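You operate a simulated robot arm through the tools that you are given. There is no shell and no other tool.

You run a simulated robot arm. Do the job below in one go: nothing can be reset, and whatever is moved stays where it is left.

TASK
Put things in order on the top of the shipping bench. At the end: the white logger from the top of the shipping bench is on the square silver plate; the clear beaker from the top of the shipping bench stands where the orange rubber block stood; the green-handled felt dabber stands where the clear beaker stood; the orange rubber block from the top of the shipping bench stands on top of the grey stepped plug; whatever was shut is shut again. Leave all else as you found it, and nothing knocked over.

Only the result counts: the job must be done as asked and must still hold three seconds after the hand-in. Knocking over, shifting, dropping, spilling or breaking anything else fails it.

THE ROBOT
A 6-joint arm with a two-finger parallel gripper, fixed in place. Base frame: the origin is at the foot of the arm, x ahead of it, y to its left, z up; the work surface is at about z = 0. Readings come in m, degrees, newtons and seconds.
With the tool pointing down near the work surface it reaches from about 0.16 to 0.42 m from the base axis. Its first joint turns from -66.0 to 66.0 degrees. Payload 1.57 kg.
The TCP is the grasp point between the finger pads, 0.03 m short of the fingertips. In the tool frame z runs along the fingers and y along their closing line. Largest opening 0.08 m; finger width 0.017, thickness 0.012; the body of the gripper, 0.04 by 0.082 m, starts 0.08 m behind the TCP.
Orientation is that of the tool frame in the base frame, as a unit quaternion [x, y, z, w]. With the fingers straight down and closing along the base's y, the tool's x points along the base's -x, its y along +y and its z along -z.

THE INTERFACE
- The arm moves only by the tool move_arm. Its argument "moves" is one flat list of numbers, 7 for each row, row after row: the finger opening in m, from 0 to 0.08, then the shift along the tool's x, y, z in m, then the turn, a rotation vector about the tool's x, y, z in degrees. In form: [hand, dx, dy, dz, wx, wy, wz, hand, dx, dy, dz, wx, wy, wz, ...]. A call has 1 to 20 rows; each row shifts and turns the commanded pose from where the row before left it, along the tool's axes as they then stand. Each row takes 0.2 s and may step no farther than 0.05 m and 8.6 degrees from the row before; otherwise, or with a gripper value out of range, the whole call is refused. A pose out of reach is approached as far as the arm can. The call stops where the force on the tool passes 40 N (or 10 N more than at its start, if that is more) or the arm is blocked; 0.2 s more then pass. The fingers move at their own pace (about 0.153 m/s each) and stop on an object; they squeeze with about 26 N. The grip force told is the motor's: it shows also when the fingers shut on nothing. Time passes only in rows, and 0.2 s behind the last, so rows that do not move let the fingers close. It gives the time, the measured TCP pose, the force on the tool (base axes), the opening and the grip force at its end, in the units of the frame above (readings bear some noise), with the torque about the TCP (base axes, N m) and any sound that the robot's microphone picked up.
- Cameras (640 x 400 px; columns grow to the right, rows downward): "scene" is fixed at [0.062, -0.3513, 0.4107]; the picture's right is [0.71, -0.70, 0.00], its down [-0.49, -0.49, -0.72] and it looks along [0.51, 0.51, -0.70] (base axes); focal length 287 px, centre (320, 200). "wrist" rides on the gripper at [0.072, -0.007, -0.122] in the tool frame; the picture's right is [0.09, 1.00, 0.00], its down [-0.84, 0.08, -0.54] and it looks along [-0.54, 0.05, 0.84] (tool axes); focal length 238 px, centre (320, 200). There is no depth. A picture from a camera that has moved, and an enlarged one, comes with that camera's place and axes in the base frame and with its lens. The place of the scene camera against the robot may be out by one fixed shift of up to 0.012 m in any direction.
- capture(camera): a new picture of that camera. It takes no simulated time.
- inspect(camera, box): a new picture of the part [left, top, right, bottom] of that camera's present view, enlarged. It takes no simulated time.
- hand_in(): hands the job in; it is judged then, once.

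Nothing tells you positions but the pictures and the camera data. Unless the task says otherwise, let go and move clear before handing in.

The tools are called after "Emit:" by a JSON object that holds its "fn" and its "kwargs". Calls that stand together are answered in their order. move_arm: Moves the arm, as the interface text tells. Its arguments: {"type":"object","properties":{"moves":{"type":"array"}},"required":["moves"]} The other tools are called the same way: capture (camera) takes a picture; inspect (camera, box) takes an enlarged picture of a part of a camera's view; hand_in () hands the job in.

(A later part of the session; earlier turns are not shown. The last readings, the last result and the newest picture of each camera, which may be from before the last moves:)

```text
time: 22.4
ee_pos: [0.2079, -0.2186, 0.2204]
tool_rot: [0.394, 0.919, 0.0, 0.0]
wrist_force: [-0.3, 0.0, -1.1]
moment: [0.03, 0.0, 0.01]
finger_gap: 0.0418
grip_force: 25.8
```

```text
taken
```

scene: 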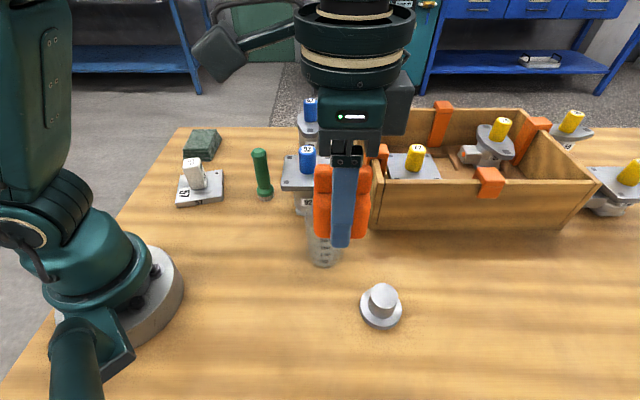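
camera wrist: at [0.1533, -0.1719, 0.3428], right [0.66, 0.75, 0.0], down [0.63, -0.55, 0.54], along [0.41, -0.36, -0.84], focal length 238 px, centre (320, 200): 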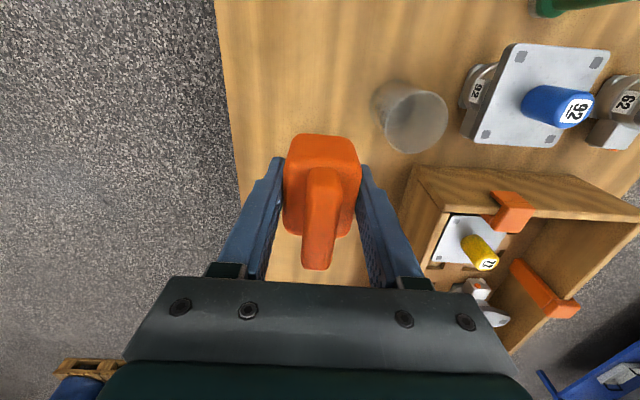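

The held block hides the plug from the wrist camera. I'll sidestep at height so the plug comes into view beside the block.

Emit:
{"fn": "move_arm", "kwargs": {"moves": [0, 0.027, 0.0283, 0, 0, 0, 0, 0, 0.027, 0.0283, 0, 0, 0, 0, 0, 0.026, 0.0284, 0, 0, 0, 0, 0, 0, 0, 0, 0, 0, 0]}}

Emit:
{"fn": "capture", "kwargs": {"camera": "wrist"}}

Emit:
{"fn": "inspect", "kwargs": {"camera": "scene", "box": [332, 260, 428, 340]}}

```text
time: 23.4
ee_pos: [0.2168, -0.0991, 0.2212]
tool_rot: [0.393, 0.919, 0.0, 0.0]
wrist_force: [0.0, -0.4, -1.2]
moment: [-0.01, 0.01, -0.02]
finger_gap: 0.0417
grip_force: 25.8
```

```text
taken
camera wrist: at [0.1629, -0.0521, 0.3433], right [0.66, 0.75, 0.0], down [0.63, -0.55, 0.54], along [0.41, -0.36, -0.84], focal length 238 px, centre (320, 200)
```

wrist: 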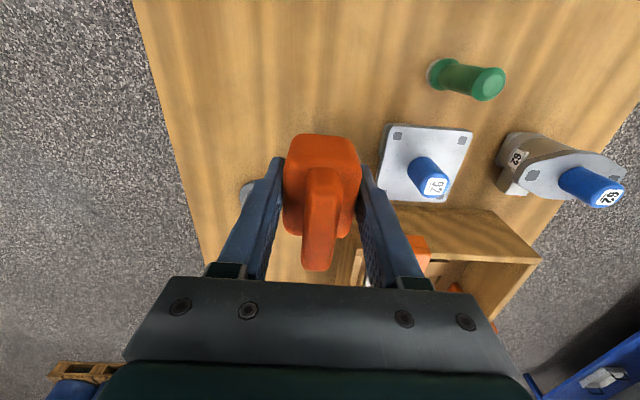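

```text
5.00 times, centred on (380, 300) of scene
camera zoom: at [0.062, -0.3513, 0.4107], right [0.71, -0.7, 0.0], down [-0.49, -0.49, -0.72], along [0.51, 0.51, -0.7], focal length 1433 px, centre (20, -300)
```

zoom: 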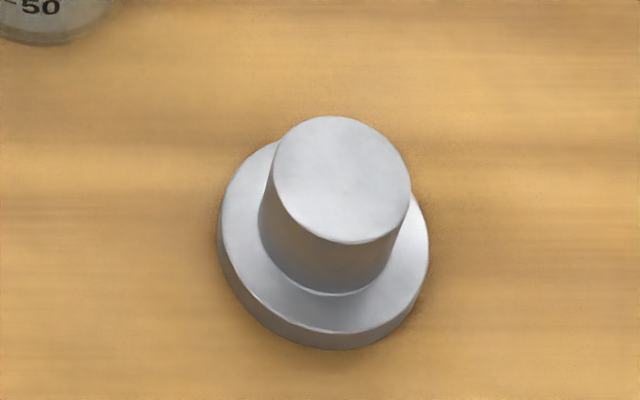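

I moved the wrong way along the hand's axis, so the plug is behind a finger. I'll go forward so the plug clears the fingers in the view.

Emit:
{"fn": "move_arm", "kwargs": {"moves": [0, -0.035, 0, 0, 0, 0, 0, 0, -0.035, 0, 0, 0, 0, 0, 0, -0.03, 0, 0, 0, 0, 0, 0, 0, 0, 0, 0, 0, 0]}}

Emit:
{"fn": "capture", "kwargs": {"camera": "wrist"}}

Emit:
{"fn": "inspect", "kwargs": {"camera": "wrist", "box": [200, 100, 296, 180]}}

```text
time: 24.4
ee_pos: [0.2855, -0.1752, 0.2204]
tool_rot: [0.393, 0.92, 0.001, -0.001]
wrist_force: [-1.0, 0.0, -0.7]
moment: [0.01, 0.0, -0.01]
finger_gap: 0.0418
grip_force: 25.4
```

```text
taken
camera wrist: at [0.2322, -0.1274, 0.3432], right [0.66, 0.75, 0.0], down [0.63, -0.55, 0.54], along [0.41, -0.36, -0.84], focal length 238 px, centre (320, 200)
```

wrist: 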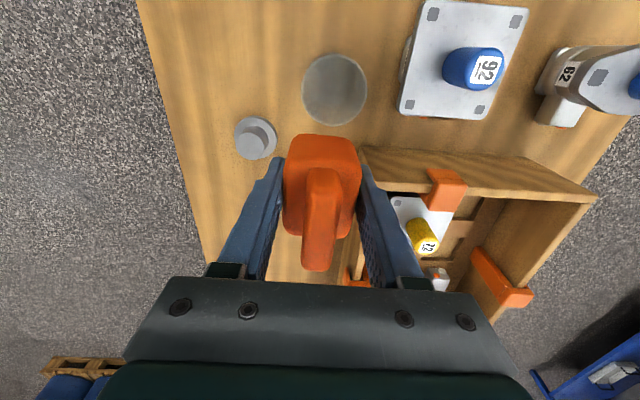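

```text
5.00 times, centred on (248, 140) of wrist
camera zoom: at [0.2322, -0.1274, 0.3432], right [0.66, 0.75, 0.0], down [0.63, -0.55, 0.54], along [0.41, -0.36, -0.84], focal length 1192 px, centre (680, 500)
```

zoom: 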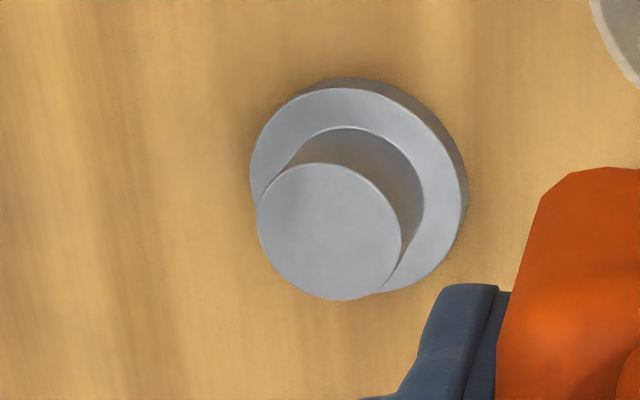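

The plug lies at about (-0.046, -0.090) in the hand's frame, stem top near z = 0.04. I'll move over it while coming down partway, staying above the beaker's height.

Emit:
{"fn": "move_arm", "kwargs": {"moves": [0, -0.0149, -0.0299, 0.02, 0, 0, 0, 0, -0.0149, -0.0299, 0.03, 0, 0, 0, 0, -0.0149, -0.03, 0.03, 0, 0, 0, 0, 0, 0, 0.03, 0, 0, 0, 0, 0, 0, 0, 0, 0, 0]}}

Emit:
{"fn": "capture", "kwargs": {"camera": "wrist"}}

Emit:
{"fn": "inspect", "kwargs": {"camera": "scene", "box": [300, 200, 460, 340]}}

```text
time: 25.6
ee_pos: [0.2529, -0.2696, 0.1083]
tool_rot: [0.393, 0.92, -0.001, 0.0]
wrist_force: [-0.3, -0.4, -1.0]
moment: [0.0, 0.0, 0.0]
finger_gap: 0.0415
grip_force: 25.9
```

```text
taken
camera wrist: at [0.1983, -0.2224, 0.2304], right [0.66, 0.75, 0.0], down [0.63, -0.55, 0.54], along [0.41, -0.36, -0.84], focal length 238 px, centre (320, 200)
```

wrist: 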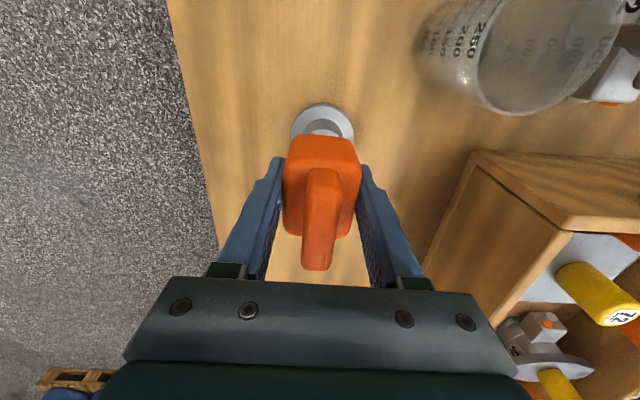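

```text
2.86 times, centred on (380, 270) of scene
camera zoom: at [0.062, -0.3514, 0.4107], right [0.71, -0.7, 0.0], down [-0.49, -0.49, -0.72], along [0.51, 0.51, -0.7], focal length 819 px, centre (149, 0)
```

zoom: 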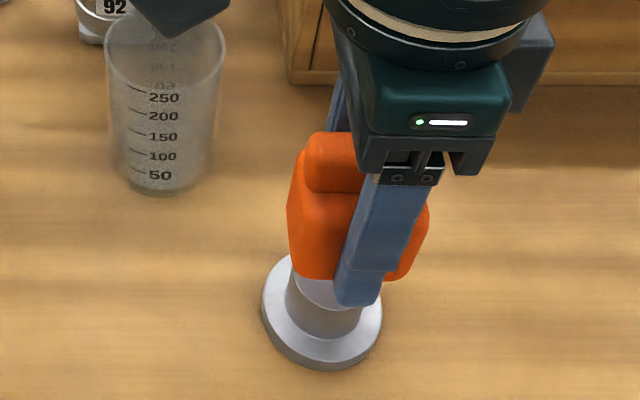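

The block is centred over the plug to within a couple of millimetres. I lower to just above the stem, then feel for contact.

Emit:
{"fn": "move_arm", "kwargs": {"moves": [0, 0.0008, 0, 0.015, 0, 0, 0, 0, 0, 0, 0.013, 0, 0, 0, 0, 0, 0, 0, 0, 0, 0]}}

Emit:
{"fn": "inspect", "kwargs": {"camera": "scene", "box": [330, 240, 426, 340]}}

Emit:
{"fn": "capture", "kwargs": {"camera": "wrist"}}

```text
time: 26.4
ee_pos: [0.2515, -0.2705, 0.0831]
tool_rot: [0.394, 0.919, 0.0, 0.0]
wrist_force: [-0.3, -0.4, -0.6]
moment: [-0.02, 0.01, 0.0]
finger_gap: 0.0418
grip_force: 25.9
```

```text
4.00 times, centred on (378, 290) of scene
camera zoom: at [0.062, -0.3513, 0.4107], right [0.71, -0.7, 0.0], down [-0.49, -0.49, -0.72], along [0.51, 0.51, -0.7], focal length 1146 px, centre (88, -160)
```

zoom: 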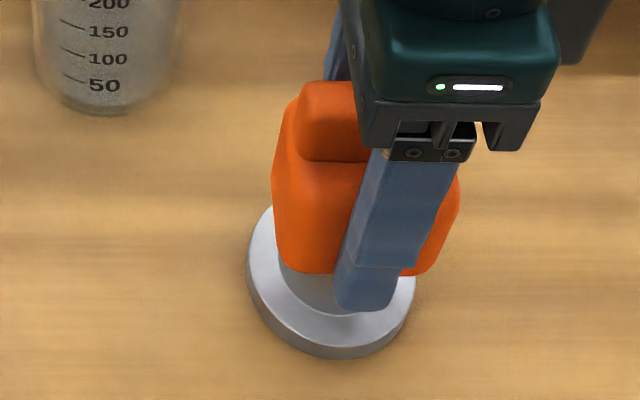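

```text
taken
camera wrist: at [0.1972, -0.223, 0.2042], right [0.66, 0.75, 0.0], down [0.63, -0.55, 0.54], along [0.41, -0.36, -0.84], focal length 238 px, centre (320, 200)
```

wrist: 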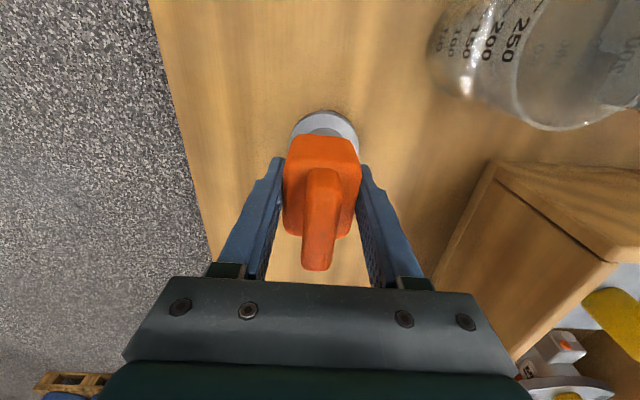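

Still a few millimetres above the stem. I continue down in small steps.

Emit:
{"fn": "move_arm", "kwargs": {"moves": [0, 0, 0, 0.004, 0, 0, 0, 0, 0, 0, 0, 0, 0, 0]}}

Emit:
{"fn": "move_arm", "kwargs": {"moves": [0, 0, 0, 0.0015, 0, 0, 0, 0, 0, 0, 0, 0, 0, 0]}}

Emit:
{"fn": "inspect", "kwargs": {"camera": "scene", "box": [330, 240, 426, 340]}}

```text
time: 27.0
ee_pos: [0.252, -0.2687, 0.0779]
tool_rot: [0.392, 0.92, 0.0, 0.0]
wrist_force: [0.6, -0.4, -1.7]
moment: [-0.03, 0.01, 0.0]
finger_gap: 0.0415
grip_force: 26.0
```

```text
time: 27.6
ee_pos: [0.2515, -0.2688, 0.0773]
tool_rot: [0.393, 0.92, 0.0, 0.002]
wrist_force: [-3.2, 7.1, 30.4]
moment: [0.31, 0.24, -0.01]
finger_gap: 0.0415
grip_force: 25.9
```

```text
4.00 times, centred on (378, 290) of scene
camera zoom: at [0.0619, -0.3513, 0.4108], right [0.71, -0.7, 0.0], down [-0.49, -0.49, -0.72], along [0.51, 0.51, -0.7], focal length 1146 px, centre (88, -160)
```

zoom: 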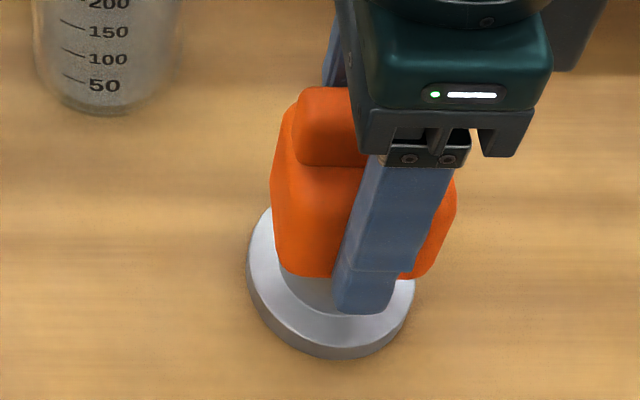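

Contact is made (about 30 N). I ease off 1 mm and open slowly.

Emit:
{"fn": "move_arm", "kwargs": {"moves": [0, 0, 0, -0.001, 0, 0, 0, 0.044, 0, 0, 0, 0, 0, 0, 0.05, 0, 0, 0, 0, 0, 0, 0.06, 0, 0, 0, 0, 0, 0, 0.07, 0, 0, 0, 0, 0, 0, 0.07, 0, 0, 0, 0, 0, 0]}}

Emit:
{"fn": "inspect", "kwargs": {"camera": "scene", "box": [330, 240, 426, 340]}}

Emit:
{"fn": "capture", "kwargs": {"camera": "wrist"}}

```text
time: 29.0
ee_pos: [0.2536, -0.2689, 0.0774]
tool_rot: [0.394, 0.919, 0.0, 0.0]
wrist_force: [-0.4, 0.7, 0.2]
moment: [0.0, 0.0, -0.04]
finger_gap: 0.0699
grip_force: 0.1
```

```text
4.00 times, centred on (378, 290) of scene
camera zoom: at [0.062, -0.3513, 0.4107], right [0.71, -0.7, 0.0], down [-0.49, -0.49, -0.72], along [0.51, 0.51, -0.7], focal length 1146 px, centre (88, -160)
```

zoom: 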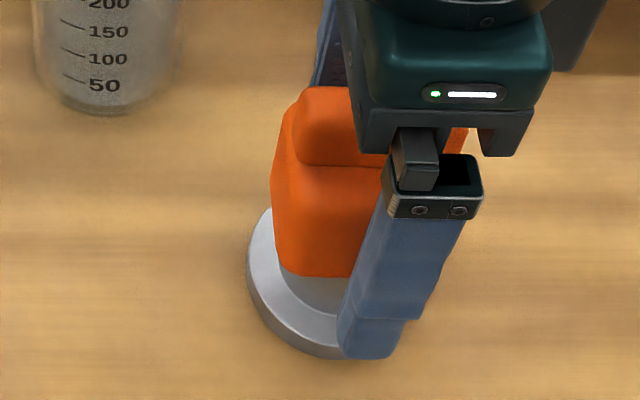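

```text
taken
camera wrist: at [0.1984, -0.2222, 0.1993], right [0.66, 0.75, 0.0], down [0.63, -0.55, 0.54], along [0.41, -0.36, -0.84], focal length 238 px, centre (320, 200)
```

wrist: 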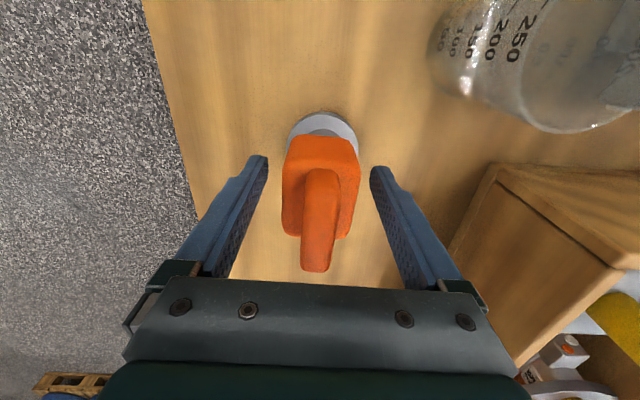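

The orange block stands on the plug. I rise straight up, draw back, and look at it and the beaker.

Emit:
{"fn": "move_arm", "kwargs": {"moves": [0.08, 0, 0, -0.03, 0, 0, 0, 0.08, 0, 0, -0.03, 0, 0, 0, 0.08, 0, 0, -0.03, 0, 0, 0, 0.08, 0.03, 0, -0.02, 0, 0, 0, 0.08, 0.03, 0, -0.02, 0, 0, 0, 0.08, 0.03, 0, 0, 0, 0, 0, 0.08, 0, 0, 0, 0, 0, 0]}}

Emit:
{"fn": "capture", "kwargs": {"camera": "wrist"}}

Emit:
{"fn": "capture", "kwargs": {"camera": "scene"}}

Emit:
{"fn": "inspect", "kwargs": {"camera": "scene", "box": [280, 190, 420, 340]}}

```text
time: 30.6
ee_pos: [0.1905, -0.2003, 0.2085]
tool_rot: [0.394, 0.919, 0.001, 0.0]
wrist_force: [0.3, -0.7, -0.6]
moment: [0.04, -0.01, 0.0]
finger_gap: 0.0803
grip_force: 0.1
```

```text
taken
camera wrist: at [0.1366, -0.1534, 0.3312], right [0.66, 0.75, 0.0], down [0.63, -0.55, 0.54], along [0.41, -0.36, -0.84], focal length 238 px, centre (320, 200)
```

wrist: 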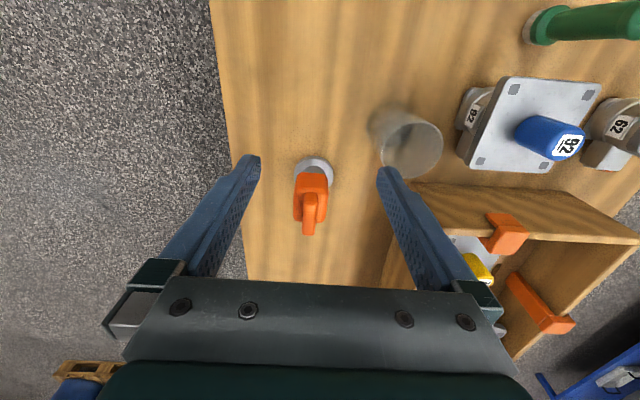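

```text
taken
```

scene: 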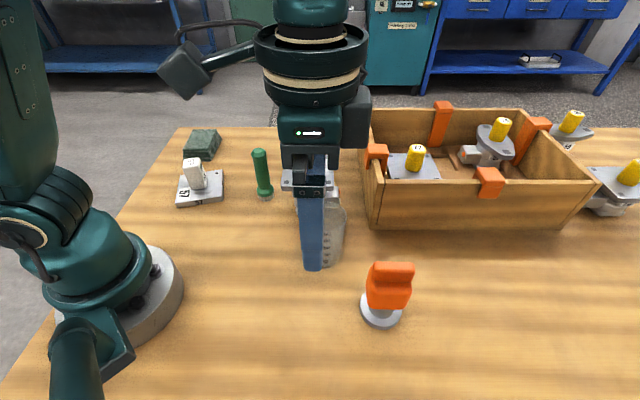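

```text
2.67 times, centred on (350, 265) of scene
camera zoom: at [0.062, -0.3513, 0.4107], right [0.71, -0.7, 0.0], down [-0.49, -0.49, -0.72], along [0.51, 0.51, -0.7], focal length 764 px, centre (240, 27)
```

zoom: 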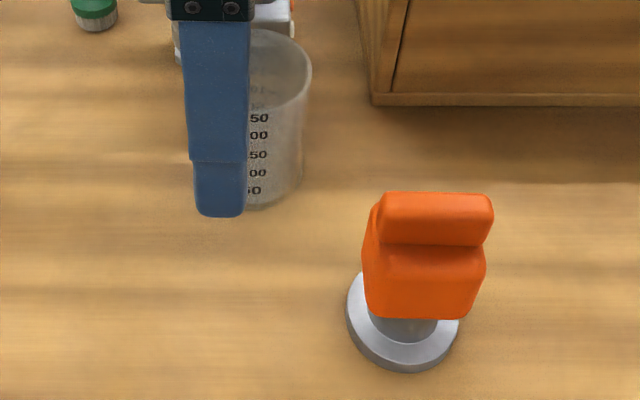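

The block stands on the plug. I'll enlarge to check how well it is centred, and look closely at the beaker.

Emit:
{"fn": "inspect", "kwargs": {"camera": "wrist", "box": [256, 140, 384, 240]}}

Emit:
{"fn": "inspect", "kwargs": {"camera": "wrist", "box": [340, 80, 500, 180]}}

Emit:
{"fn": "inspect", "kwargs": {"camera": "scene", "box": [346, 250, 426, 330]}}

```text
4.00 times, centred on (320, 190) of wrist
camera zoom: at [0.1366, -0.1534, 0.3312], right [0.66, 0.75, 0.0], down [0.63, -0.55, 0.54], along [0.41, -0.36, -0.84], focal length 953 px, centre (320, 240)
```

zoom: 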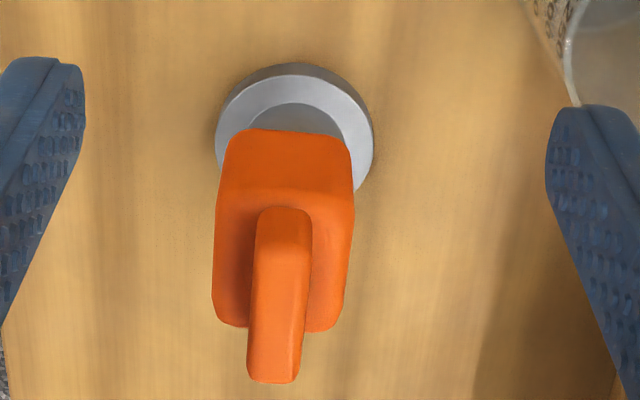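

```text
4.00 times, centred on (420, 130) of wrist
camera zoom: at [0.1366, -0.1534, 0.3312], right [0.66, 0.75, 0.0], down [0.63, -0.55, 0.54], along [0.41, -0.36, -0.84], focal length 953 px, centre (-80, 480)
```

zoom: 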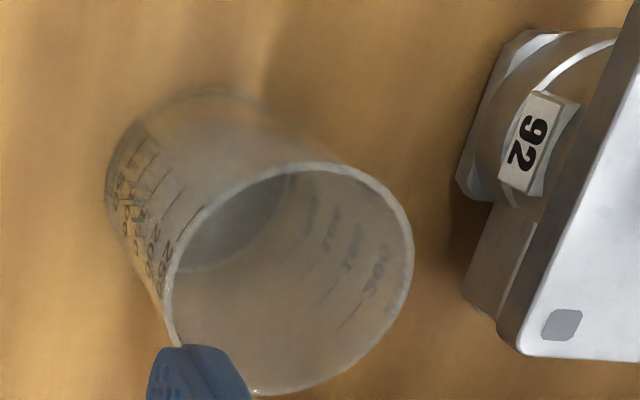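

```text
5.00 times, centred on (386, 290) of scene
camera zoom: at [0.062, -0.3513, 0.4107], right [0.71, -0.7, 0.0], down [-0.49, -0.49, -0.72], along [0.51, 0.51, -0.7], focal length 1433 px, centre (-10, -250)
```

zoom: 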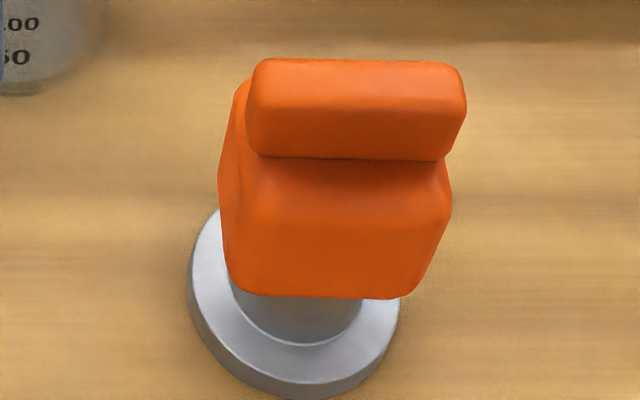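

The block is centred on the plug within about 1 mm. The beaker is about 0.064 m across and 0.094 m tall, near (0.267, -0.1405). I'll move above it and turn the hand towards it.

Emit:
{"fn": "move_arm", "kwargs": {"moves": [0.08, -0.0048, 0.0484, 0, 0, 0, 0, 0.08, -0.0048, 0.0484, 0, 0, 0, 0, 0.08, 0, 0, 0, 0, 0, -6, 0.08, 0, 0, 0, 0, 0, -6, 0.08, 0, 0, 0, 0, 0, -6, 0.08, 0, 0, 0, 0, 0, 0]}}

Emit:
{"fn": "capture", "kwargs": {"camera": "wrist"}}

Emit:
{"fn": "inspect", "kwargs": {"camera": "wrist", "box": [240, 70, 400, 170]}}

Emit:
{"fn": "capture", "kwargs": {"camera": "scene"}}

```text
time: 32.0
ee_pos: [0.2675, -0.1437, 0.2049]
tool_rot: [0.244, 0.97, 0.0, -0.001]
wrist_force: [-1.0, 0.4, -0.1]
moment: [0.0, -0.02, 0.03]
finger_gap: 0.0799
grip_force: 0.1
```

```text
taken
camera wrist: at [0.2015, -0.1155, 0.3285], right [0.39, 0.92, 0.0], down [0.77, -0.33, 0.54], along [0.5, -0.21, -0.84], focal length 238 px, centre (320, 200)
```

wrist: 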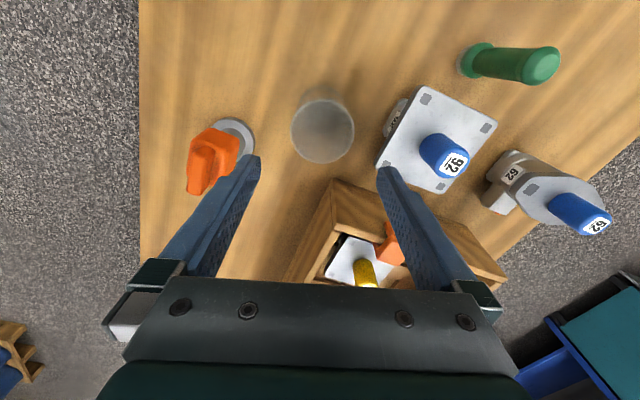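

```text
4.00 times, centred on (320, 120) of wrist
camera zoom: at [0.2015, -0.1155, 0.3285], right [0.39, 0.92, 0.0], down [0.77, -0.33, 0.54], along [0.5, -0.21, -0.84], focal length 953 px, centre (320, 520)
```

zoom: 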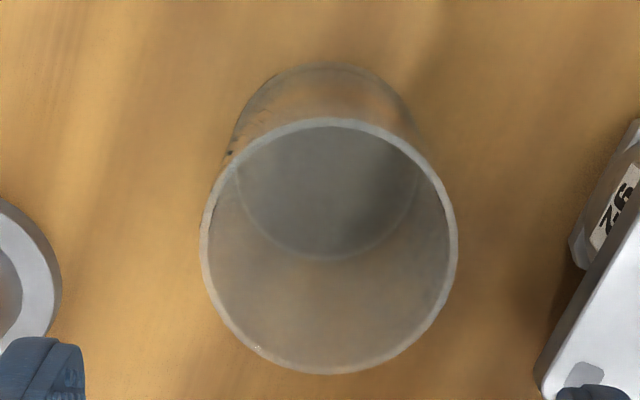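

```text
taken
```

scene: 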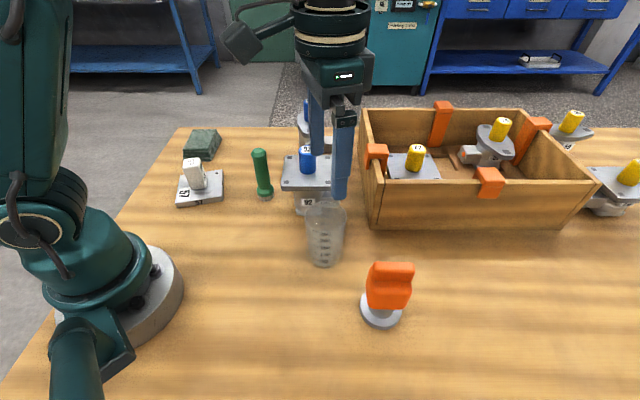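

The beaker is empty and centred within 1.5 mm of the hand. I'll correct that and lower the open fingers around it.

Emit:
{"fn": "move_arm", "kwargs": {"moves": [0.08, 0.0014, 0.0014, 0.03, 0, 0, 0, 0.08, 0, 0, 0.025, 0, 0, 0, 0.08, 0, 0, 0, 0, 0, 0]}}

Emit:
{"fn": "capture", "kwargs": {"camera": "wrist"}}

Emit:
{"fn": "inspect", "kwargs": {"camera": "scene", "box": [260, 120, 420, 280]}}

```text
time: 32.8
ee_pos: [0.2669, -0.1409, 0.15]
tool_rot: [0.244, 0.97, 0.0, 0.0]
wrist_force: [-0.4, 0.0, -1.4]
moment: [0.01, -0.01, 0.01]
finger_gap: 0.08
grip_force: 0.0
```

```text
taken
camera wrist: at [0.2013, -0.1122, 0.2732], right [0.39, 0.92, 0.0], down [0.77, -0.33, 0.54], along [0.5, -0.21, -0.84], focal length 238 px, centre (320, 200)
```

wrist: 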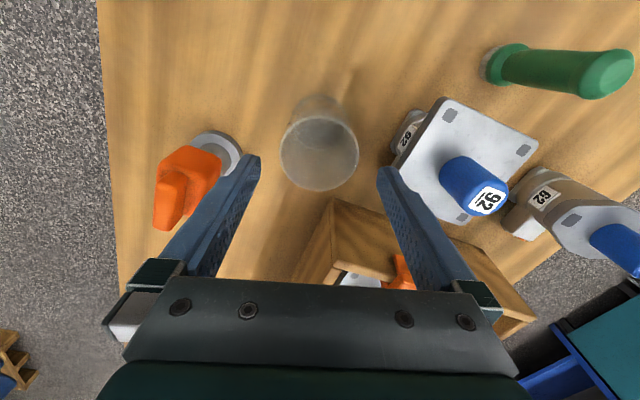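

```text
2.50 times, centred on (340, 200) of scene
camera zoom: at [0.062, -0.3513, 0.4107], right [0.71, -0.7, 0.0], down [-0.49, -0.49, -0.72], along [0.51, 0.51, -0.7], focal length 716 px, centre (270, 200)
```

zoom: 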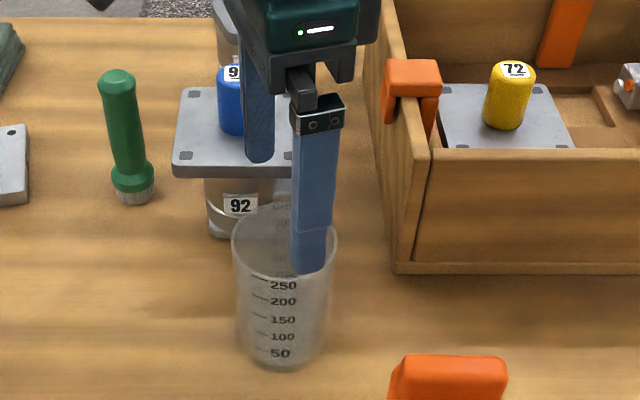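

The fingers straddle the rim evenly and the flange of fixture 92 is about 3 cm clear. I'll go on down and grip.

Emit:
{"fn": "move_arm", "kwargs": {"moves": [0.08, 0, -0.0008, 0.03, 0, 0, 0, 0.08, 0, 0, 0.03, 0, 0, 0, 0.08, 0, 0, 0.025, 0, 0, 0, 0.08, 0, 0, 0.02, 0, 0, 0, 0.08, 0, 0, 0, 0, 0, 0]}}

Emit:
{"fn": "capture", "kwargs": {"camera": "wrist"}}

Emit:
{"fn": "inspect", "kwargs": {"camera": "scene", "box": [260, 150, 420, 290]}}

```text
time: 34.0
ee_pos: [0.267, -0.141, 0.0464]
tool_rot: [0.244, 0.97, 0.0, 0.0]
wrist_force: [-0.4, -0.1, -0.2]
moment: [-0.03, 0.0, 0.02]
finger_gap: 0.0799
grip_force: 0.0
```

```text
taken
camera wrist: at [0.2004, -0.1128, 0.1677], right [0.39, 0.92, 0.0], down [0.77, -0.33, 0.54], along [0.5, -0.21, -0.84], focal length 238 px, centre (320, 200)
```

wrist: 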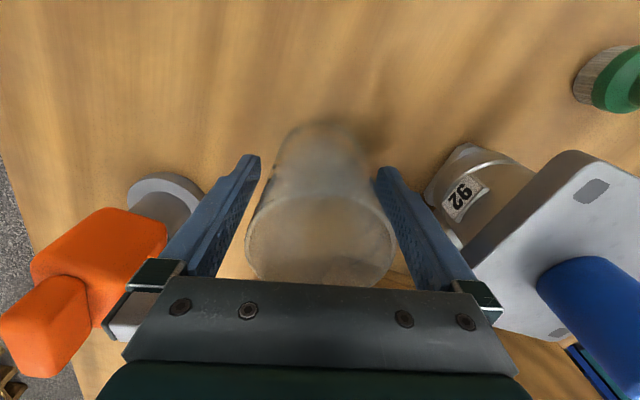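

```text
2.86 times, centred on (340, 220) of scene
camera zoom: at [0.062, -0.3513, 0.4107], right [0.71, -0.7, 0.0], down [-0.49, -0.49, -0.72], along [0.51, 0.51, -0.7], focal length 819 px, centre (263, 143)
```

zoom: 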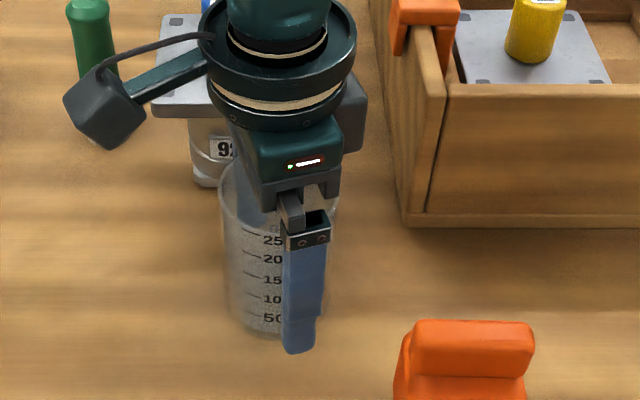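

The beaker is between the fingers with no contact. I'll close gently towards 0.058 and see the grip force.

Emit:
{"fn": "move_arm", "kwargs": {"moves": [0.066, 0, 0, 0, 0, 0, 0, 0.058, 0, 0, 0, 0, 0, 0, 0.058, 0, 0, 0, 0, 0, 0, 0.058, 0, 0, 0, 0, 0, 0]}}

Emit:
{"fn": "capture", "kwargs": {"camera": "wrist"}}

```text
time: 35.0
ee_pos: [0.2669, -0.1404, 0.0457]
tool_rot: [0.244, 0.97, -0.001, 0.0]
wrist_force: [0.1, 0.4, -0.4]
moment: [0.03, -0.02, -0.05]
finger_gap: 0.0618
grip_force: 26.1
```

```text
taken
camera wrist: at [0.2004, -0.1128, 0.168], right [0.39, 0.92, 0.0], down [0.77, -0.33, 0.54], along [0.5, -0.21, -0.84], focal length 238 px, centre (320, 200)
```

wrist: 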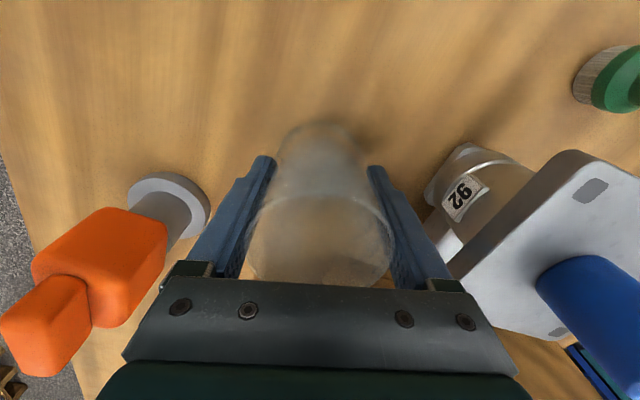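

The beaker is gripped (0.062 m). I lift it straight up well above the dabber and fixtures, then swing round to where the orange block stood.

Emit:
{"fn": "move_arm", "kwargs": {"moves": [0.058, 0, 0, -0.02, 0, 0, 0, 0.058, 0, 0, -0.04, 0, 0, 0, 0.058, 0, 0, -0.04, 0, 0, 0, 0.058, 0, 0, -0.04, 0, 0, 0, 0.058, 0, 0, -0.03, 0, 0, 0, 0.058, 0, 0, 0, 0, 0, 0]}}

Emit:
{"fn": "capture", "kwargs": {"camera": "wrist"}}

Emit:
{"fn": "capture", "kwargs": {"camera": "scene"}}

```text
time: 36.4
ee_pos: [0.2625, -0.1407, 0.2182]
tool_rot: [0.244, 0.97, 0.0, -0.001]
wrist_force: [0.1, 1.0, -0.3]
moment: [0.0, -0.04, 0.02]
finger_gap: 0.0621
grip_force: 25.7
```

```text
taken
camera wrist: at [0.1975, -0.1134, 0.3396], right [0.39, 0.92, 0.0], down [0.77, -0.33, 0.54], along [0.5, -0.21, -0.84], focal length 238 px, centre (320, 200)
```

wrist: 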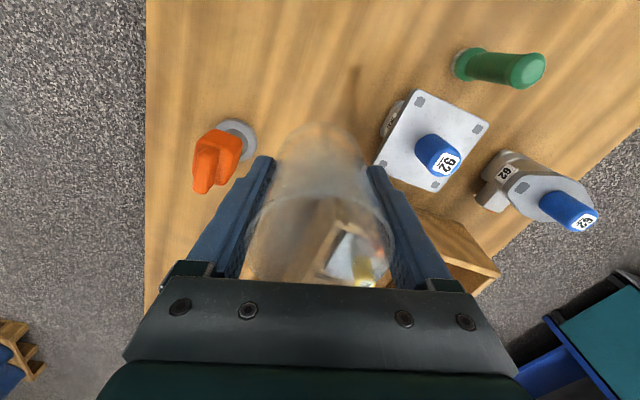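

```text
taken
```

scene: 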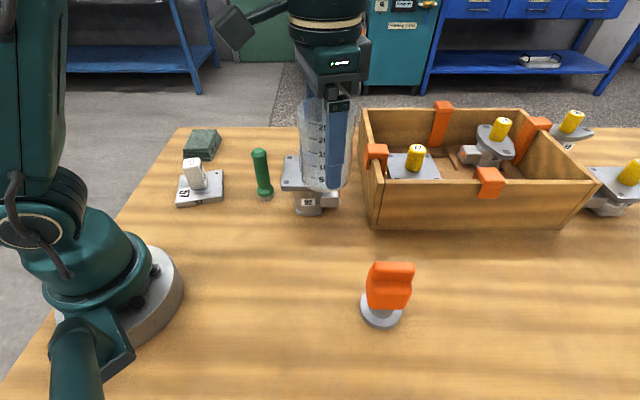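

The beaker is lifted cleanly. I swing counter-clockwise around the base.

Emit:
{"fn": "move_arm", "kwargs": {"moves": [0.058, 0.0027, 0.04, 0, 0, 0, -7.63, 0.058, 0.0027, 0.04, 0, 0, 0, -7.63, 0.058, 0.0027, 0.04, 0, 0, 0, -7.63, 0.058, 0.0027, 0.04, 0, 0, 0, -7.63, 0.058, 0.0027, 0.04, 0, 0, 0, -7.63, 0.058, 0.0027, 0.04, 0, 0, 0, -7.63, 0.058, 0.0027, 0.04, 0, 0, 0, -7.63, 0.058, 0, 0, 0, 0, 0, 0]}}

Emit:
{"fn": "capture", "kwargs": {"camera": "wrist"}}

Emit:
{"fn": "capture", "kwargs": {"camera": "scene"}}

```text
time: 38.2
ee_pos: [0.2721, 0.1281, 0.2166]
tool_rot: [-0.218, 0.976, 0.0, -0.001]
wrist_force: [0.4, 0.3, -1.0]
moment: [0.01, -0.01, -0.03]
finger_gap: 0.0624
grip_force: 25.8
```

```text
taken
camera wrist: at [0.2102, 0.0916, 0.3386], right [-0.51, 0.86, 0.0], down [0.72, 0.43, 0.54], along [0.47, 0.28, -0.84], focal length 238 px, centre (320, 200)
```

wrist: 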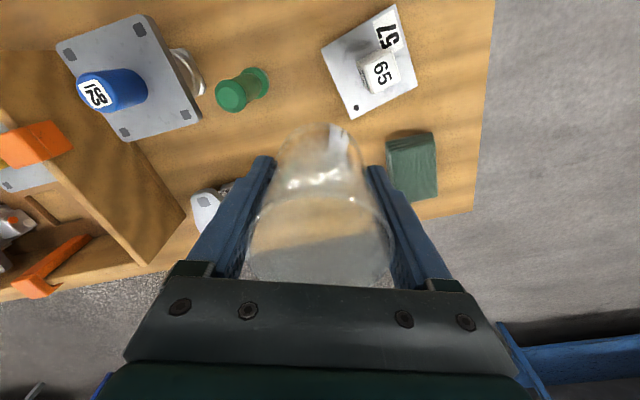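

```text
taken
```

scene: 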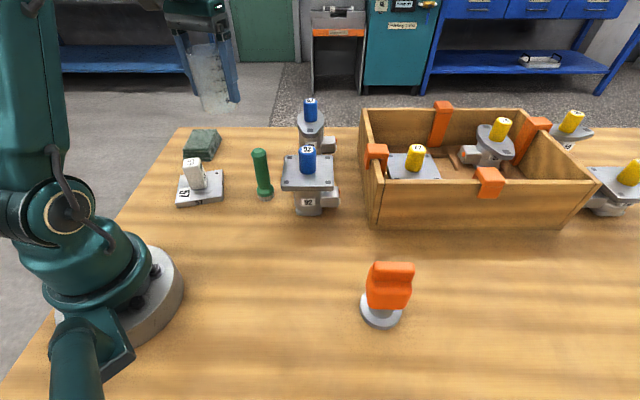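

The beaker hangs near (0.272, 0.128). I'll move it out and down together towards (0.355, 0.170), stopping about 7 cm above the table.

Emit:
{"fn": "move_arm", "kwargs": {"moves": [0.058, -0.0232, 0.0006, 0.025, 0, 0, 0, 0.058, -0.0232, 0.0006, 0.025, 0, 0, 0, 0.058, -0.0232, 0.0006, 0.025, 0, 0, 0, 0.058, -0.0233, 0.0007, 0.025, 0, 0, 0, 0.058, 0, 0, 0, 0, 0, 0]}}

Emit:
{"fn": "capture", "kwargs": {"camera": "wrist"}}

Emit:
{"fn": "inspect", "kwargs": {"camera": "scene", "box": [180, 70, 340, 190]}}

```text
time: 39.4
ee_pos: [0.3544, 0.1721, 0.1161]
tool_rot: [-0.218, 0.976, 0.0, 0.0]
wrist_force: [-1.3, -0.3, -0.4]
moment: [0.02, -0.02, 0.01]
finger_gap: 0.062
grip_force: 25.8
```

```text
taken
camera wrist: at [0.2934, 0.1341, 0.2383], right [-0.51, 0.86, 0.0], down [0.72, 0.43, 0.54], along [0.47, 0.27, -0.84], focal length 238 px, centre (320, 200)
```

wrist: 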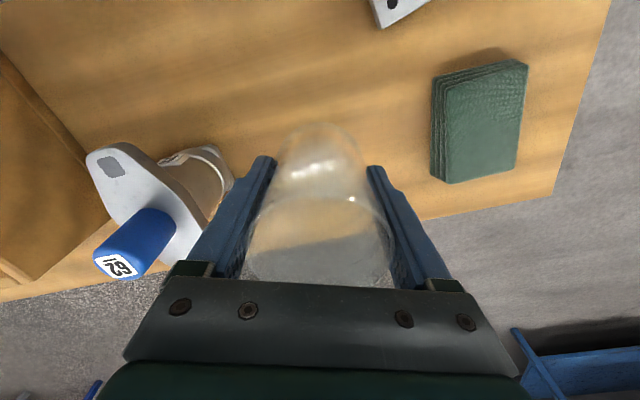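

```text
3.33 times, centred on (260, 130) of scene
camera zoom: at [0.062, -0.3513, 0.4107], right [0.71, -0.7, 0.0], down [-0.49, -0.49, -0.72], along [0.51, 0.51, -0.7], focal length 955 px, centre (520, 433)
```

zoom: 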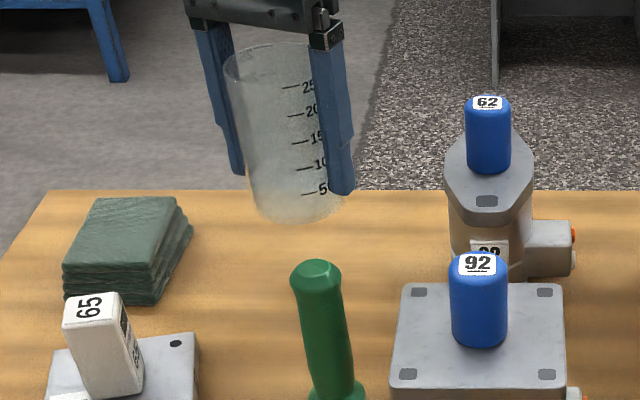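

Over the target spot to about 1 mm. I lower to just above the bench, then feel for the surface.

Emit:
{"fn": "move_arm", "kwargs": {"moves": [0.058, 0.0003, -0.0008, 0.03, 0, 0, 0, 0.058, 0, 0, 0.025, 0, 0, 0, 0.058, 0, 0, 0.01, 0, 0, 0, 0.058, 0, 0, 0, 0, 0, 0]}}

Emit:
{"fn": "capture", "kwargs": {"camera": "wrist"}}

Emit:
{"fn": "inspect", "kwargs": {"camera": "scene", "box": [180, 80, 340, 180]}}

```text
time: 40.4
ee_pos: [0.3557, 0.1677, 0.0517]
tool_rot: [-0.217, 0.976, 0.0, 0.0]
wrist_force: [0.2, -0.4, -1.3]
moment: [0.0, 0.0, 0.0]
finger_gap: 0.062
grip_force: 25.8
```

```text
taken
camera wrist: at [0.2947, 0.1311, 0.173], right [-0.51, 0.86, 0.0], down [0.72, 0.43, 0.54], along [0.47, 0.27, -0.84], focal length 238 px, centre (320, 200)
```

wrist: 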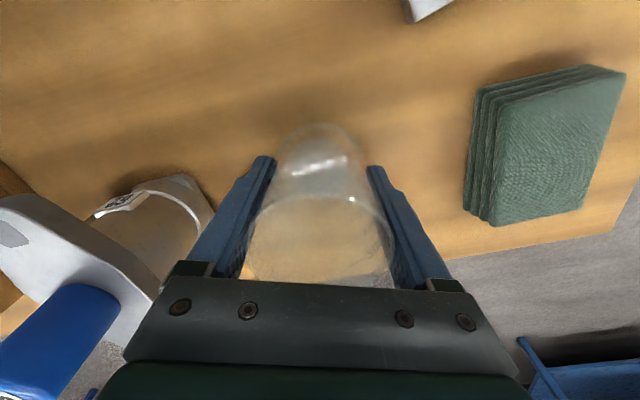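

```text
4.00 times, centred on (260, 130) of scene
camera zoom: at [0.062, -0.3513, 0.4107], right [0.71, -0.7, 0.0], down [-0.49, -0.49, -0.72], along [0.51, 0.51, -0.7], focal length 1146 px, centre (560, 480)
```

zoom: 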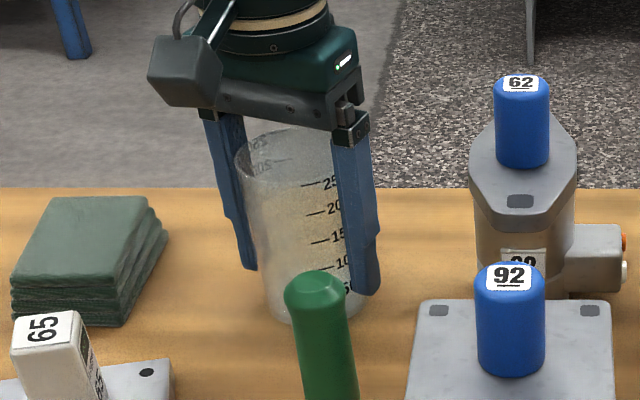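

Cross-checking against the plate corner puts the beaker within 2 mm of the block's old centre. I lower the last few millimetres carefully.

Emit:
{"fn": "move_arm", "kwargs": {"moves": [0.058, 0.001, 0, 0.003, 0, 0, 0, 0.058, 0, 0, 0, 0, 0, 0]}}

Emit:
{"fn": "move_arm", "kwargs": {"moves": [0.058, 0, 0, 0.0015, 0, 0, 0, 0.058, 0, 0, 0, 0, 0, 0]}}

```text
time: 41.0
ee_pos: [0.3558, 0.1679, 0.0478]
tool_rot: [-0.217, 0.976, 0.0, 0.001]
wrist_force: [-0.2, 0.0, 1.2]
moment: [-0.01, -0.01, 0.02]
finger_gap: 0.0617
grip_force: 26.0
```

```text
time: 41.6
ee_pos: [0.3554, 0.1687, 0.0466]
tool_rot: [-0.217, 0.976, 0.0, 0.0]
wrist_force: [-0.4, -0.1, -1.3]
moment: [-0.02, 0.02, 0.0]
finger_gap: 0.0617
grip_force: 26.0
```

No contact yet; I take another small step down.

Emit:
{"fn": "move_arm", "kwargs": {"moves": [0.058, 0, 0, 0.0012, 0, 0, 0, 0.058, 0, 0, 0, 0, 0, 0]}}

```text
time: 42.2
ee_pos: [0.3553, 0.1685, 0.0452]
tool_rot: [-0.218, 0.976, 0.0, 0.0]
wrist_force: [0.0, 0.2, -0.3]
moment: [0.0, -0.01, 0.02]
finger_gap: 0.0619
grip_force: 26.7
```

Emit:
{"fn": "move_arm", "kwargs": {"moves": [0.058, 0, 0, 0.001, 0, 0, 0, 0.058, 0, 0, 0, 0, 0, 0]}}

Emit:
{"fn": "inspect", "kwargs": {"camera": "scene", "box": [200, 100, 300, 170]}}

```text
time: 42.8
ee_pos: [0.3562, 0.1698, 0.0449]
tool_rot: [-0.217, 0.976, 0.0, 0.0]
wrist_force: [-0.9, -1.6, 7.3]
moment: [-0.04, 0.07, 0.04]
finger_gap: 0.0618
grip_force: 25.6
```

```text
5.71 times, centred on (250, 135) of scene
camera zoom: at [0.062, -0.3514, 0.4107], right [0.71, -0.7, 0.0], down [-0.49, -0.49, -0.72], along [0.51, 0.51, -0.7], focal length 1638 px, centre (720, 571)
```

zoom: 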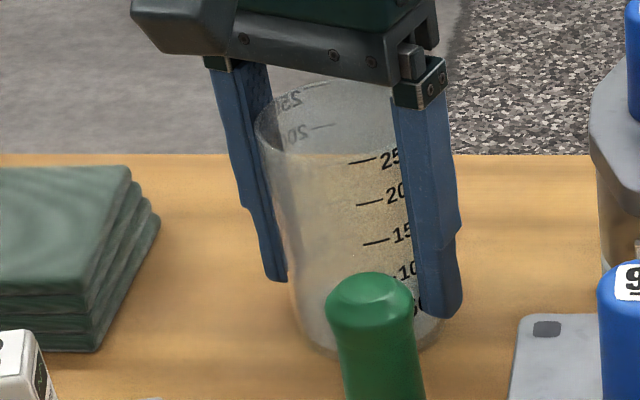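

It touches the bench (7 N). I'll open fully now.

Emit:
{"fn": "move_arm", "kwargs": {"moves": [0.064, 0, 0, 0, 0, 0, 0, 0.07, 0, 0, 0, 0, 0, 0, 0.08, 0, 0, 0, 0, 0, 0, 0.08, 0, 0, 0, 0, 0, 0]}}

Emit:
{"fn": "capture", "kwargs": {"camera": "wrist"}}

Emit:
{"fn": "inspect", "kwargs": {"camera": "scene", "box": [180, 80, 340, 180]}}

```text
time: 43.8
ee_pos: [0.3547, 0.1693, 0.0459]
tool_rot: [-0.217, 0.976, 0.0, 0.0]
wrist_force: [0.2, -0.5, -0.4]
moment: [-0.01, -0.01, 0.0]
finger_gap: 0.0803
grip_force: 0.0
```

```text
taken
camera wrist: at [0.2938, 0.132, 0.1674], right [-0.51, 0.86, 0.0], down [0.72, 0.43, 0.54], along [0.47, 0.27, -0.84], focal length 238 px, centre (320, 200)
```

wrist: 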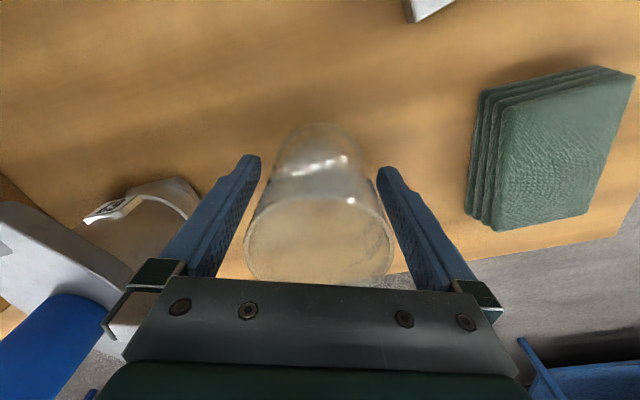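

```text
4.00 times, centred on (260, 130) of scene
camera zoom: at [0.062, -0.3513, 0.4107], right [0.71, -0.7, 0.0], down [-0.49, -0.49, -0.72], along [0.51, 0.51, -0.7], focal length 1146 px, centre (560, 480)
```

zoom: 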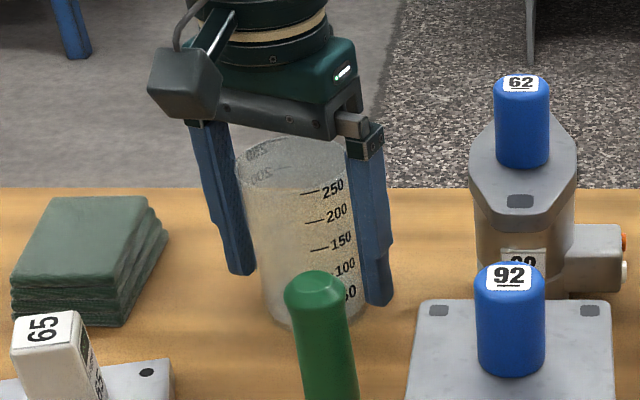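

The beaker stands free. I raise the fingers straight up past the rim and then draw back inward.

Emit:
{"fn": "move_arm", "kwargs": {"moves": [0.08, 0, 0, -0.03, 0, 0, 0, 0.08, 0, 0, -0.03, 0, 0, 0, 0.08, 0, 0, -0.027, 0, 0, 0, 0.08, 0.03, 0, -0.02, 0, 0, 0, 0.08, 0.03, 0, -0.03, 0, 0, 0, 0.08, 0.03, 0, -0.03, 0, 0, 0, 0.08, 0, 0, 0, 0, 0, 0]}}

Emit:
{"fn": "capture", "kwargs": {"camera": "wrist"}}

Emit:
{"fn": "capture", "kwargs": {"camera": "scene"}}

```text
time: 45.4
ee_pos: [0.2732, 0.1309, 0.215]
tool_rot: [-0.218, 0.976, 0.0, 0.0]
wrist_force: [0.2, 0.7, 0.3]
moment: [0.02, -0.02, -0.02]
finger_gap: 0.08
grip_force: 0.0
```

```text
taken
camera wrist: at [0.211, 0.0942, 0.3366], right [-0.51, 0.86, 0.0], down [0.72, 0.43, 0.54], along [0.47, 0.27, -0.84], focal length 238 px, centre (320, 200)
```

wrist: 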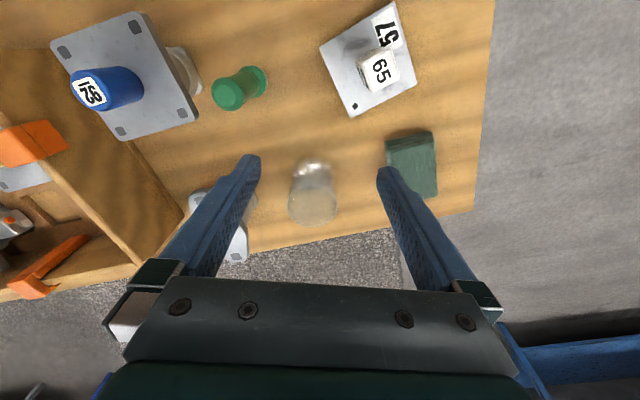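

```text
taken
```

scene: 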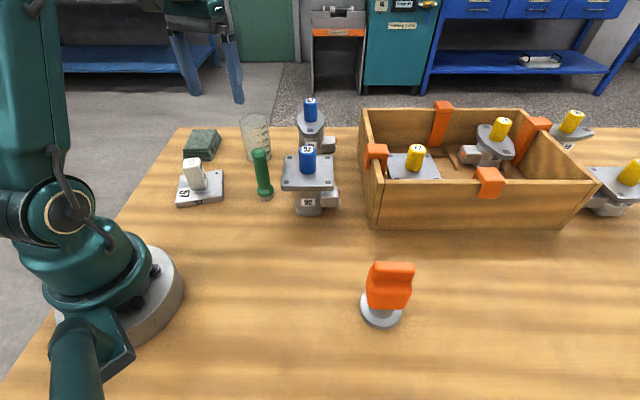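

The beaker stands at the block's old place. Next is the dabber; I'll enlarge it to see where its foot is.

Emit:
{"fn": "inspect", "kwargs": {"camera": "wrist", "box": [180, 40, 308, 120]}}

Emit:
{"fn": "inspect", "kwargs": {"camera": "scene", "box": [216, 110, 312, 210]}}

Emit:
{"fn": "inspect", "kwargs": {"camera": "wrist", "box": [260, 130, 460, 240]}}

```text
5.00 times, centred on (244, 80) of wrist
camera zoom: at [0.211, 0.0942, 0.3366], right [-0.51, 0.86, 0.0], down [0.72, 0.43, 0.54], along [0.47, 0.27, -0.84], focal length 1192 px, centre (700, 800)
```

zoom: 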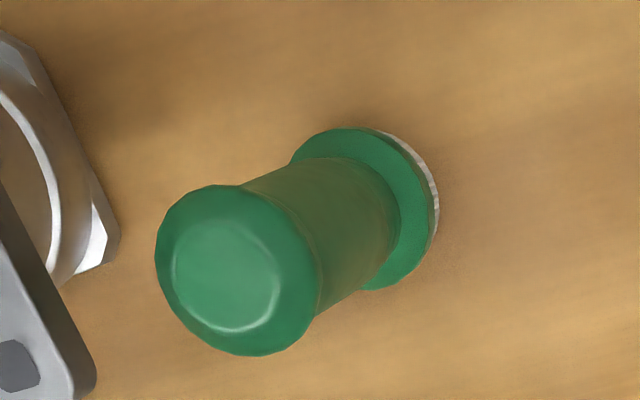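

```text
4.00 times, centred on (264, 160) of scene
camera zoom: at [0.062, -0.3513, 0.4107], right [0.71, -0.7, 0.0], down [-0.49, -0.49, -0.72], along [0.51, 0.51, -0.7], focal length 1146 px, centre (544, 360)
```

zoom: 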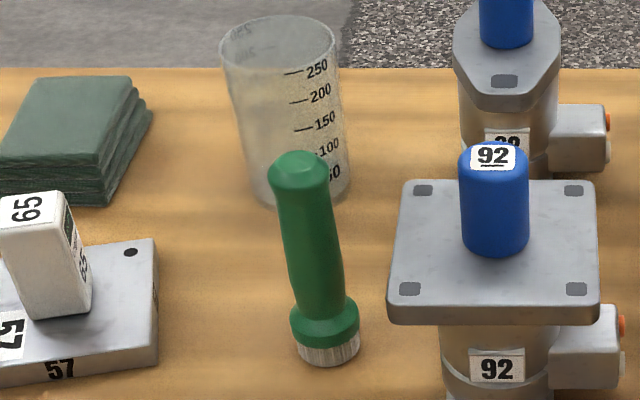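

```text
3.20 times, centred on (360, 185) of wrist
camera zoom: at [0.211, 0.0942, 0.3366], right [-0.51, 0.86, 0.0], down [0.72, 0.43, 0.54], along [0.47, 0.27, -0.84], focal length 763 px, centre (192, 248)
```

zoom: 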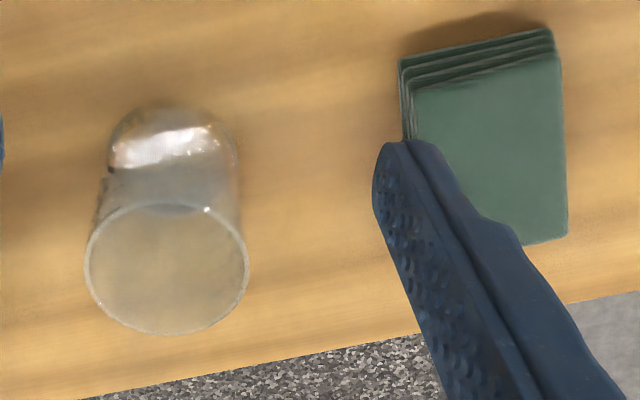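

The dabber's foot is near (0.283, 0.042), about 0.108 m tall with a handle about 0.028 m across. I'll go above it and turn the hand so the fingers keep clear of fixture 92's flange.

Emit:
{"fn": "move_arm", "kwargs": {"moves": [0.08, 0.0146, -0.0426, 0, 0, 0, 0, 0.08, 0.0146, -0.0426, 0, 0, 0, 0, 0.08, 0, 0, 0, 0, 0, 7.86, 0.08, 0, 0, 0, 0, 0, 7.86, 0.08, 0, 0, 0, 0, 0, 7.86, 0.08, 0, 0, 0, 0, 0, 7.86, 0.08, 0, 0, 0, 0, 0, 7.86, 0.08, 0, 0, 0, 0, 0, 7.86, 0.08, 0, 0, 0, 0, 0, 7.86, 0.08, 0, 0, 0, 0, 0, 0]}}

Emit:
{"fn": "capture", "kwargs": {"camera": "wrist"}}

Emit:
{"fn": "inspect", "kwargs": {"camera": "wrist", "box": [256, 70, 384, 170]}}

```text
time: 47.6
ee_pos: [0.2842, 0.0421, 0.2097]
tool_rot: [0.258, 0.966, 0.0, 0.0]
wrist_force: [-0.6, 0.2, 0.6]
moment: [0.0, 0.02, -0.02]
finger_gap: 0.0798
grip_force: 0.1
```

```text
taken
camera wrist: at [0.2189, 0.0716, 0.3336], right [0.42, 0.91, 0.0], down [0.76, -0.35, 0.54], along [0.49, -0.23, -0.84], focal length 238 px, centre (320, 200)
```

wrist: 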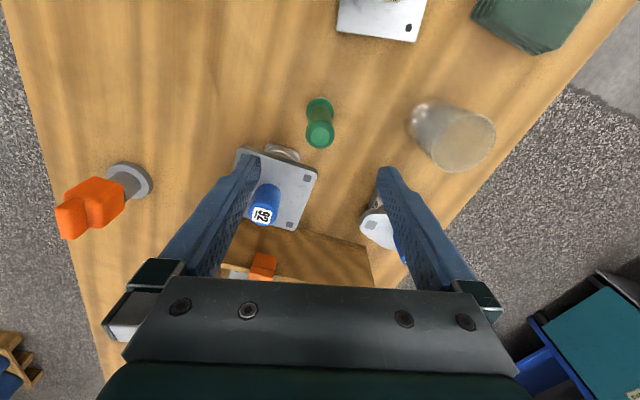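

```text
4.00 times, centred on (320, 120) of wrist
camera zoom: at [0.2189, 0.0716, 0.3336], right [0.42, 0.91, 0.0], down [0.76, -0.35, 0.54], along [0.49, -0.23, -0.84], focal length 953 px, centre (320, 520)
```

zoom: 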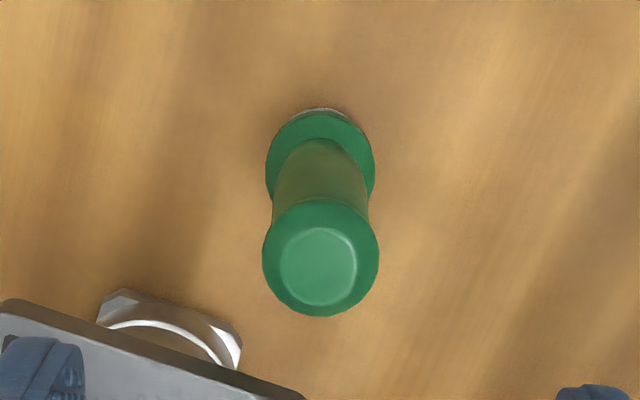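

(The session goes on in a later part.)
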